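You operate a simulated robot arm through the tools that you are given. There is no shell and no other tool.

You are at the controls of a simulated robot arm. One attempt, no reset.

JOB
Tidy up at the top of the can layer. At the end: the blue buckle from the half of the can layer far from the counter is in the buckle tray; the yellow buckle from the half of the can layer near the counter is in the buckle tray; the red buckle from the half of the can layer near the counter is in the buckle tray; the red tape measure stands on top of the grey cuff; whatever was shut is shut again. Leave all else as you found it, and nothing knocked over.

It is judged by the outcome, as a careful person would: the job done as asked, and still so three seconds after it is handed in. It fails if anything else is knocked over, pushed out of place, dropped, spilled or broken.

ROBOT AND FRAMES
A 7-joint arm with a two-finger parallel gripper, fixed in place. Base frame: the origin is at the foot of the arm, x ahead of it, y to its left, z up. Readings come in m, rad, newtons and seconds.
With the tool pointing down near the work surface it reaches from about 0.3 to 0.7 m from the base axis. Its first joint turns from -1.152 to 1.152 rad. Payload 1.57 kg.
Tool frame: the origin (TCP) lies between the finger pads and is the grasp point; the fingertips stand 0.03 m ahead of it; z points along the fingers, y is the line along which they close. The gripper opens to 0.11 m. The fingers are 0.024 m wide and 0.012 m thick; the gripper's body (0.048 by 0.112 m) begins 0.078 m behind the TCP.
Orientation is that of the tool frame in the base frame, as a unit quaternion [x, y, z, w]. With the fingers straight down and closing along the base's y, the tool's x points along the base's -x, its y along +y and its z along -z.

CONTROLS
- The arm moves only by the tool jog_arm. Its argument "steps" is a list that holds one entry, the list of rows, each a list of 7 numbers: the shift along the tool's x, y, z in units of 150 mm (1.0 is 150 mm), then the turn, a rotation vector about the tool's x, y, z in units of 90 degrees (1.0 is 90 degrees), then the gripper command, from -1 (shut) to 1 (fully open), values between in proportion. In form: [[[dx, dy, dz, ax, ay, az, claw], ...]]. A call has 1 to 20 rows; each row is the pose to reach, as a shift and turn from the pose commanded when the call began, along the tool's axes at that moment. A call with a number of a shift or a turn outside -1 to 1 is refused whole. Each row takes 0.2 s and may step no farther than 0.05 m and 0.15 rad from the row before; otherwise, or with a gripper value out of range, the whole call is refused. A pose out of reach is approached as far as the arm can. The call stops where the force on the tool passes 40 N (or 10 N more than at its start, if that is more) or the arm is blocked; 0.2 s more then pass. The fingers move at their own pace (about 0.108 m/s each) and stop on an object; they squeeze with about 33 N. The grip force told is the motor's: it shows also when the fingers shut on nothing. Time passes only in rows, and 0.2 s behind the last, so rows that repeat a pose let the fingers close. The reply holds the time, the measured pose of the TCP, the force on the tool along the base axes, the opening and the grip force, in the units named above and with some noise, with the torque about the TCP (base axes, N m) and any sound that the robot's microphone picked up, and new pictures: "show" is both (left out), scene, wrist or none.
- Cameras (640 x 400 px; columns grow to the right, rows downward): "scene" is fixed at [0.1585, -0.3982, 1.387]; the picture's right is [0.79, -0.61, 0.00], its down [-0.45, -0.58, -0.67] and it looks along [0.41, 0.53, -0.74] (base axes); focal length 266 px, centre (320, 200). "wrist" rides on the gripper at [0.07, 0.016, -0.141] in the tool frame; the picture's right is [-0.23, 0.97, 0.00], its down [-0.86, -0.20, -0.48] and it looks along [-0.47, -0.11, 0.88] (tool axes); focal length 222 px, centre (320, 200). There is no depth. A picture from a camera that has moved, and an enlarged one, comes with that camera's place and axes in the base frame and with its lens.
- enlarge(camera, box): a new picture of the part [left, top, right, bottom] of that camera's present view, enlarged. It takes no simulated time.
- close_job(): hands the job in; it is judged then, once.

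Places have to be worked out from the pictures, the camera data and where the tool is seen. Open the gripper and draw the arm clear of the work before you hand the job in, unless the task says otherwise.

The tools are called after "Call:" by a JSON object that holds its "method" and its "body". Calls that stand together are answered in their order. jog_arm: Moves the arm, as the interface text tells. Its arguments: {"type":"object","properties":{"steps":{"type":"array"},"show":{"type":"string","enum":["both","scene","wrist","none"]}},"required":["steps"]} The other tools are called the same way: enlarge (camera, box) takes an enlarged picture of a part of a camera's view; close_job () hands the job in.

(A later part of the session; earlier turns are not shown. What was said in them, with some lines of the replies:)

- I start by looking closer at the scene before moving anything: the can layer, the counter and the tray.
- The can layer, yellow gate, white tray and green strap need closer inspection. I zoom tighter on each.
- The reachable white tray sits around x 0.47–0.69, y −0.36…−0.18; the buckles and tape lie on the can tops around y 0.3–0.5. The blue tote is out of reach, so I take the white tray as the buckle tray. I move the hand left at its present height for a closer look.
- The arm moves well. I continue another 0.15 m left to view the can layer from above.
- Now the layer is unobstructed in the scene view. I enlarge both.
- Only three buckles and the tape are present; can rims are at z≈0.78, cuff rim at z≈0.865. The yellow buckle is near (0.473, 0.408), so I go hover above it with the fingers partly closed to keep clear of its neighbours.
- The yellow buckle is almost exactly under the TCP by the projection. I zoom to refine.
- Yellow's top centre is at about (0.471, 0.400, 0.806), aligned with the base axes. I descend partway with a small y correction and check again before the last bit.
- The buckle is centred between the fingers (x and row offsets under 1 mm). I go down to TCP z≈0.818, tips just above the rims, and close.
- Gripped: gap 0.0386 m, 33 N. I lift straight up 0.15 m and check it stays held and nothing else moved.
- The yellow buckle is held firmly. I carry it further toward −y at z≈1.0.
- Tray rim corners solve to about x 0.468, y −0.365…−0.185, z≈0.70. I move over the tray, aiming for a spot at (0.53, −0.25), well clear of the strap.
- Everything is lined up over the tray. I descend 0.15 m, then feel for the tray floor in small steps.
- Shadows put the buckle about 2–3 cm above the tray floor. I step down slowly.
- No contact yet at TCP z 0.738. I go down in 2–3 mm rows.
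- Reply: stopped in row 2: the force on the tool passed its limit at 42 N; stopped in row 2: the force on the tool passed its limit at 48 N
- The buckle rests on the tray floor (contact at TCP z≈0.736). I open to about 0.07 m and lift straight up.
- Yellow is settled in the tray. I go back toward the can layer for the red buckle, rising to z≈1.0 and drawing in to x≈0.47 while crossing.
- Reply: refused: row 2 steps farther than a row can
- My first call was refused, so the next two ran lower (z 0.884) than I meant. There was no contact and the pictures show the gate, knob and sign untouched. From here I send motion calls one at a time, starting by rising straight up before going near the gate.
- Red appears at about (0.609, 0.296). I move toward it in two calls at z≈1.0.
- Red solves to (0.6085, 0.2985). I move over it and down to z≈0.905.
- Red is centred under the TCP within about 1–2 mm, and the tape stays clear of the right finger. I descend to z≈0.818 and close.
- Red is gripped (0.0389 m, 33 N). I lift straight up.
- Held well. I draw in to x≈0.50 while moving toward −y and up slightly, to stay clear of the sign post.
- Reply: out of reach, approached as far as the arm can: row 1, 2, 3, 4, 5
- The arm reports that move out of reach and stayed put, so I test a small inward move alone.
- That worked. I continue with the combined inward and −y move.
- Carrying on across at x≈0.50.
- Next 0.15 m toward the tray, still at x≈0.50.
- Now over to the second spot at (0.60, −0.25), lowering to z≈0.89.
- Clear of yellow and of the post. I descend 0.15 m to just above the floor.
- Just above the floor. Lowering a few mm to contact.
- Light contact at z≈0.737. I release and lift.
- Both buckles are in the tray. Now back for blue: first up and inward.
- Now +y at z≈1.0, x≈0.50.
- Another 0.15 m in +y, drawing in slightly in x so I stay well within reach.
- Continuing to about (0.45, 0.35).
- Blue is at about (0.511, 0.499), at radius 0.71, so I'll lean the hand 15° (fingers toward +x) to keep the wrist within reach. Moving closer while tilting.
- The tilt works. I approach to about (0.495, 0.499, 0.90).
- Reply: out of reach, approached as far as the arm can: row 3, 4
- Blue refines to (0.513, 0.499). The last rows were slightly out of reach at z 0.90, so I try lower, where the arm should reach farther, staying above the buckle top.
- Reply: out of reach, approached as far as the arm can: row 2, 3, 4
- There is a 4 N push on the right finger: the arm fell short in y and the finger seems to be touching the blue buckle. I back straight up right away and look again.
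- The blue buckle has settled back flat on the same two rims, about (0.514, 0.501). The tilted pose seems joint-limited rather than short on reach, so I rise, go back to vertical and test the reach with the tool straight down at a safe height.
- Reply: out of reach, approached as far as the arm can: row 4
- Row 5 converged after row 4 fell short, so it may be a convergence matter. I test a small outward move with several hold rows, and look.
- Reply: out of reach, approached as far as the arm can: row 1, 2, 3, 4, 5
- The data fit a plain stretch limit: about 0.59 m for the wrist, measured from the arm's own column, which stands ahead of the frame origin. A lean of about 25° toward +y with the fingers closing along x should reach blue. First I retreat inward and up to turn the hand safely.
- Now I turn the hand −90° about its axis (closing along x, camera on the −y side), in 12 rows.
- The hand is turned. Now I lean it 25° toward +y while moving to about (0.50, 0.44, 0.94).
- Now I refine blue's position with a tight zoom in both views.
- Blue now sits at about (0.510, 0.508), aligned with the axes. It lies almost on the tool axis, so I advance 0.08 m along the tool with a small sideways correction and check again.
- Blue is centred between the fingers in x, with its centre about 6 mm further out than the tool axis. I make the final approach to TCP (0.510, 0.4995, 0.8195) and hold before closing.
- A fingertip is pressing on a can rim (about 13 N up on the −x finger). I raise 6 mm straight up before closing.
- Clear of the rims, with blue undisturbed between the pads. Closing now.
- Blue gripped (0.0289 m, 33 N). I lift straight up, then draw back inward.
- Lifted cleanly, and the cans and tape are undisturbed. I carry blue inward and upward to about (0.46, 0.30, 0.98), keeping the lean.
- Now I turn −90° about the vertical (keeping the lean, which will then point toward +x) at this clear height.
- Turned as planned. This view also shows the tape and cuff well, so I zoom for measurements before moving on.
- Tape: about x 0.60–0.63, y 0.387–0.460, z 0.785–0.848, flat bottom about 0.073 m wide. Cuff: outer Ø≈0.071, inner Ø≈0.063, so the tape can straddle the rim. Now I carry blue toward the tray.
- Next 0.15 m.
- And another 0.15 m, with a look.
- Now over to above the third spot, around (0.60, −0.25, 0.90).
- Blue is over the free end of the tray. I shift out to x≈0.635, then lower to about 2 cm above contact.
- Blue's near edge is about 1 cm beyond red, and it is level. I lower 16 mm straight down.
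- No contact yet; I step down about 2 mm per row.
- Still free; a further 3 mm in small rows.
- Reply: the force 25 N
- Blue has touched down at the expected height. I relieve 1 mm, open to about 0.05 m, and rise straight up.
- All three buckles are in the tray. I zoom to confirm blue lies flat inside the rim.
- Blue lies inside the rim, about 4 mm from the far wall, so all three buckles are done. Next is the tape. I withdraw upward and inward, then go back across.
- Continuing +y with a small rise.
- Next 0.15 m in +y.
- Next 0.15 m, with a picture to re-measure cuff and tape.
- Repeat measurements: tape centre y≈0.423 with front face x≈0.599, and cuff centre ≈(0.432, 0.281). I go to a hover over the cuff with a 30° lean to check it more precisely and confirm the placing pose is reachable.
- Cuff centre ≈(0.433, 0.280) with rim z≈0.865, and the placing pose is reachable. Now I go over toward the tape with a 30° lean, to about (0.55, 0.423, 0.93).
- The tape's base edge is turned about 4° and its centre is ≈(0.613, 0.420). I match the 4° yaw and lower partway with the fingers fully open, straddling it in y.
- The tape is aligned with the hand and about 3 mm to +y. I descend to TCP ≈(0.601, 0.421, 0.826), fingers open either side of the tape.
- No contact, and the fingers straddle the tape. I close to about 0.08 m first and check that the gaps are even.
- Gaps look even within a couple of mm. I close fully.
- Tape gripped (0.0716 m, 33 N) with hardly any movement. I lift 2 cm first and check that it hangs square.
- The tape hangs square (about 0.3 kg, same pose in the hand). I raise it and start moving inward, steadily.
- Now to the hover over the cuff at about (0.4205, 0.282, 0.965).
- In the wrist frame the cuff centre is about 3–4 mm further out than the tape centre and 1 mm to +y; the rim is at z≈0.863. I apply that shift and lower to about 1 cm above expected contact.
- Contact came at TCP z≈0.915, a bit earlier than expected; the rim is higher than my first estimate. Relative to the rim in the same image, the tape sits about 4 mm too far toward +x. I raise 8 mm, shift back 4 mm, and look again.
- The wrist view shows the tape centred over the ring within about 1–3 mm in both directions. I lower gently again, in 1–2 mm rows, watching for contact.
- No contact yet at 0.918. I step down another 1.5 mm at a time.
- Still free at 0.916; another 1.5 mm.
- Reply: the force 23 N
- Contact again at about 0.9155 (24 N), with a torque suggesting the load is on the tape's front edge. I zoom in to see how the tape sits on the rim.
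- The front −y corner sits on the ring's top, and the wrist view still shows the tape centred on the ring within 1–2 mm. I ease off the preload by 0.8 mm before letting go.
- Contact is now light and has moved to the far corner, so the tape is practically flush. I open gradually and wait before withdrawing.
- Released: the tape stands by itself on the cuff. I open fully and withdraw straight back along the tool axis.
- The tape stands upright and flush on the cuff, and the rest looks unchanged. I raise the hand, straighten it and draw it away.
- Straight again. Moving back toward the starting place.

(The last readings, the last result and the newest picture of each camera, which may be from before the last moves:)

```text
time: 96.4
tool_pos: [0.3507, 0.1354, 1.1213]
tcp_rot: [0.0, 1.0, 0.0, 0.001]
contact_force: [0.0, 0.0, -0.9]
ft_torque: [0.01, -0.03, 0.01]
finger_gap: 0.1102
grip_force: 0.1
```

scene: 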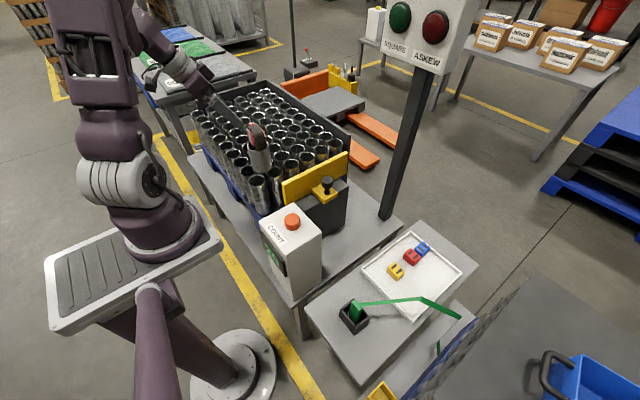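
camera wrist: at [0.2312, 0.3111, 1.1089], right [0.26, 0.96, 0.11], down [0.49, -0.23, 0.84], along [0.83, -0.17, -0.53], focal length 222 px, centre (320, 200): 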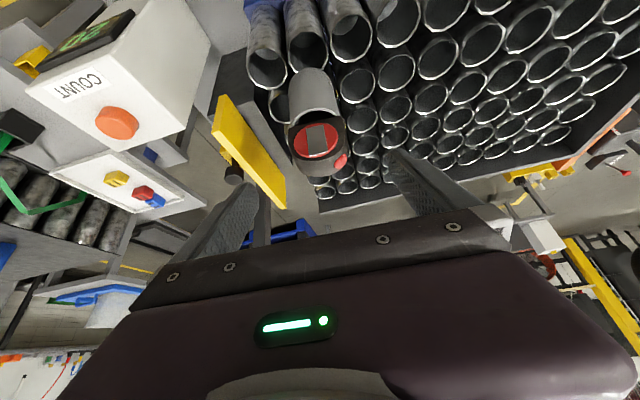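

One more move to about the start pose, then a final check of everything.

Call:
{"method": "jog_arm", "body": {"steps": [[[-0.06, -0.25, -0.02, 0, 0, 0, 1], [-0.12, -0.5, -0.05, 0, 0, 0, 1], [-0.2, -0.75, -0.08, 0, 0, 0, 1], [-0.2, -0.8, -0.08, 0, 0, 0, 1], [-0.2, -0.8, -0.08, 0, 0, 0, 1]]], "show": "both"}}

Call:
{"method": "enlarge", "body": {"camera": "scene", "box": [180, 75, 360, 215]}}

Call:
{"method": "enlarge", "body": {"camera": "scene", "box": [240, 170, 480, 340]}}

Call:
{"method": "enlarge", "body": {"camera": "wrist", "box": [370, 20, 640, 240]}}

Call:
{"method": "enlarge", "body": {"camera": "scene", "box": [250, 160, 370, 300]}}

```text
time: 97.6
tool_pos: [0.3805, 0.0144, 1.1326]
tcp_rot: [0.001, 1.0, 0.0, 0.001]
contact_force: [-0.3, 0.6, 0.1]
ft_torque: [0.01, 0.02, 0.0]
finger_gap: 0.11
grip_force: 0.0
camera wrist: at [0.3101, 0.0307, 1.2732], right [0.23, 0.97, 0.0], down [0.85, -0.2, 0.48], along [0.47, -0.11, -0.88], focal length 222 px, centre (320, 200)
```

scene: 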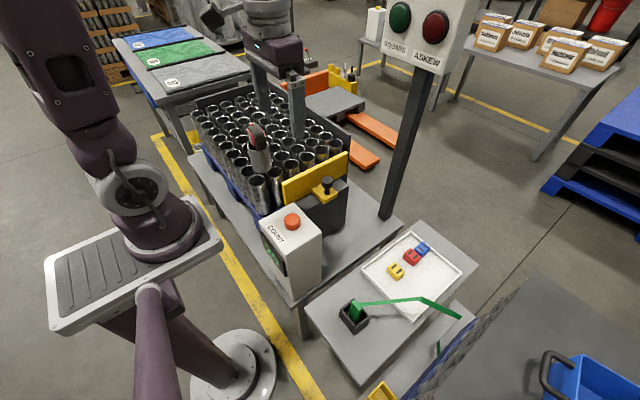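
wrist: 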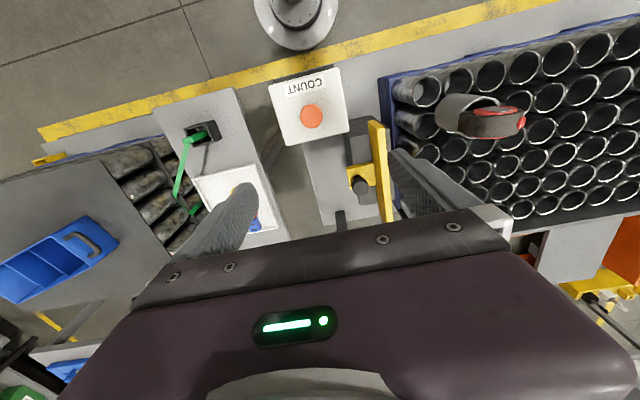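

```text
2.86 times, centred on (270, 145) of scene
camera zoom: at [0.1585, -0.3982, 1.387], right [0.79, -0.61, 0.0], down [-0.45, -0.58, -0.67], along [0.41, 0.53, -0.74], focal length 759 px, centre (463, 357)
```

zoom: 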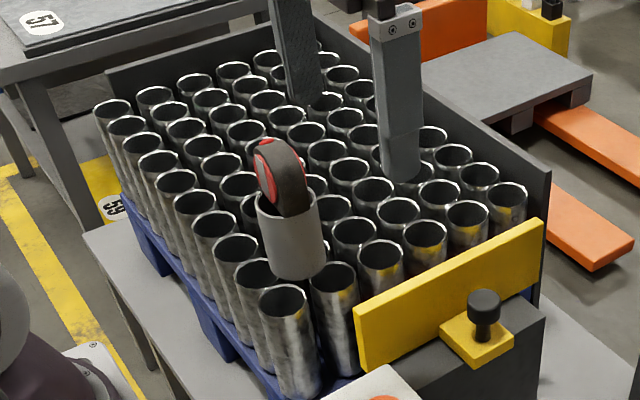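

```text
2.35 times, centred on (360, 255) of scene
camera zoom: at [0.1585, -0.3982, 1.387], right [0.79, -0.61, 0.0], down [-0.45, -0.58, -0.67], along [0.41, 0.53, -0.74], focal length 625 px, centre (226, 71)
```

zoom: 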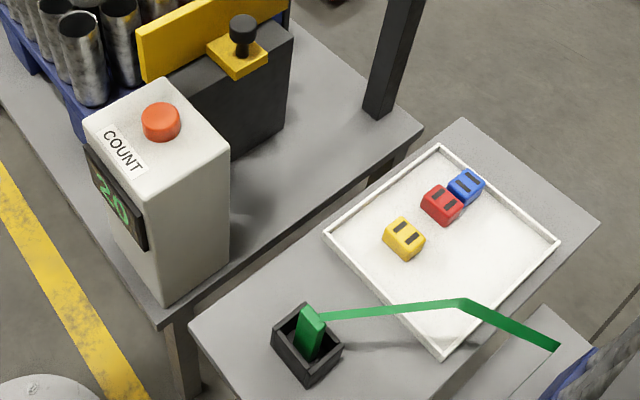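

```text
1.82 times, centred on (505, 130) of wrist
camera zoom: at [0.3101, 0.0307, 1.2732], right [0.23, 0.97, 0.0], down [0.85, -0.2, 0.48], along [0.47, -0.11, -0.88], focal length 404 px, centre (-16, 327)
```

zoom: 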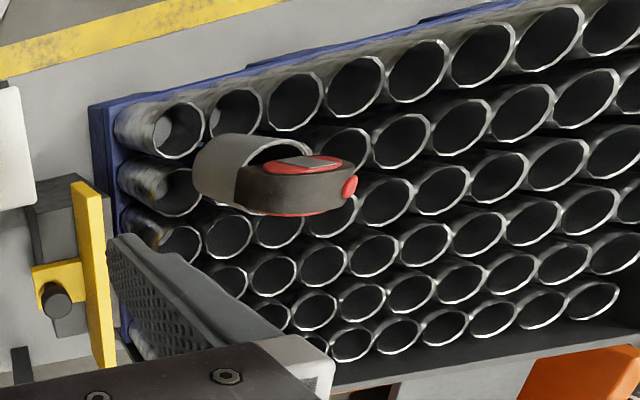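

```text
2.86 times, centred on (310, 230) of scene
camera zoom: at [0.1585, -0.3982, 1.387], right [0.79, -0.61, 0.0], down [-0.45, -0.58, -0.67], along [0.41, 0.53, -0.74], focal length 759 px, centre (349, 114)
```

zoom: 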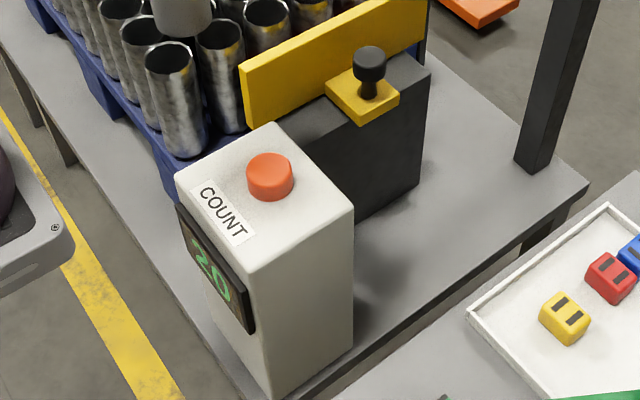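

All three buckles lie in the white tray and the red tape measure stands on the grey cuff. The can layer, gate, counter (still showing 20) and strap look as they did at the start. The gripper is open and the arm is clear, and nothing that was shut was opened. I hand the job in.

Call:
{"method": "close_job", "body": {}}

```text
The job is handed in.
```

I handed the job in with all the asked moves done; the judging result hasn't come back.

- **Buckles:** the yellow, red and blue buckles lie in the white tray next to the green strap. No tray is labelled. I took the white one as the buckle tray because it was the only tray the arm could reach.
- **Tape measure:** it stands upright on top of the grey cuff. It stayed in place after I let go and while I drew the arm back.
- **Shut things:** I didn't open anything, so nothing needed shutting again.
- **Everything else:** in the last pictures the cans, gate, counter (still at 20) and strap look as they did at the start.

There were two light touches on the can layer:
- **Blue buckle:** a finger nudged it a few millimetres before I picked it up.
- **Can rim:** a fingertip pressed on one can rim with about 13 N. I backed off each time, and nothing fell or visibly shifted.

On one trip back from the tray the hand also travelled about 12 cm lower than I meant, because the call that should have raised it was refused. It touched nothing.
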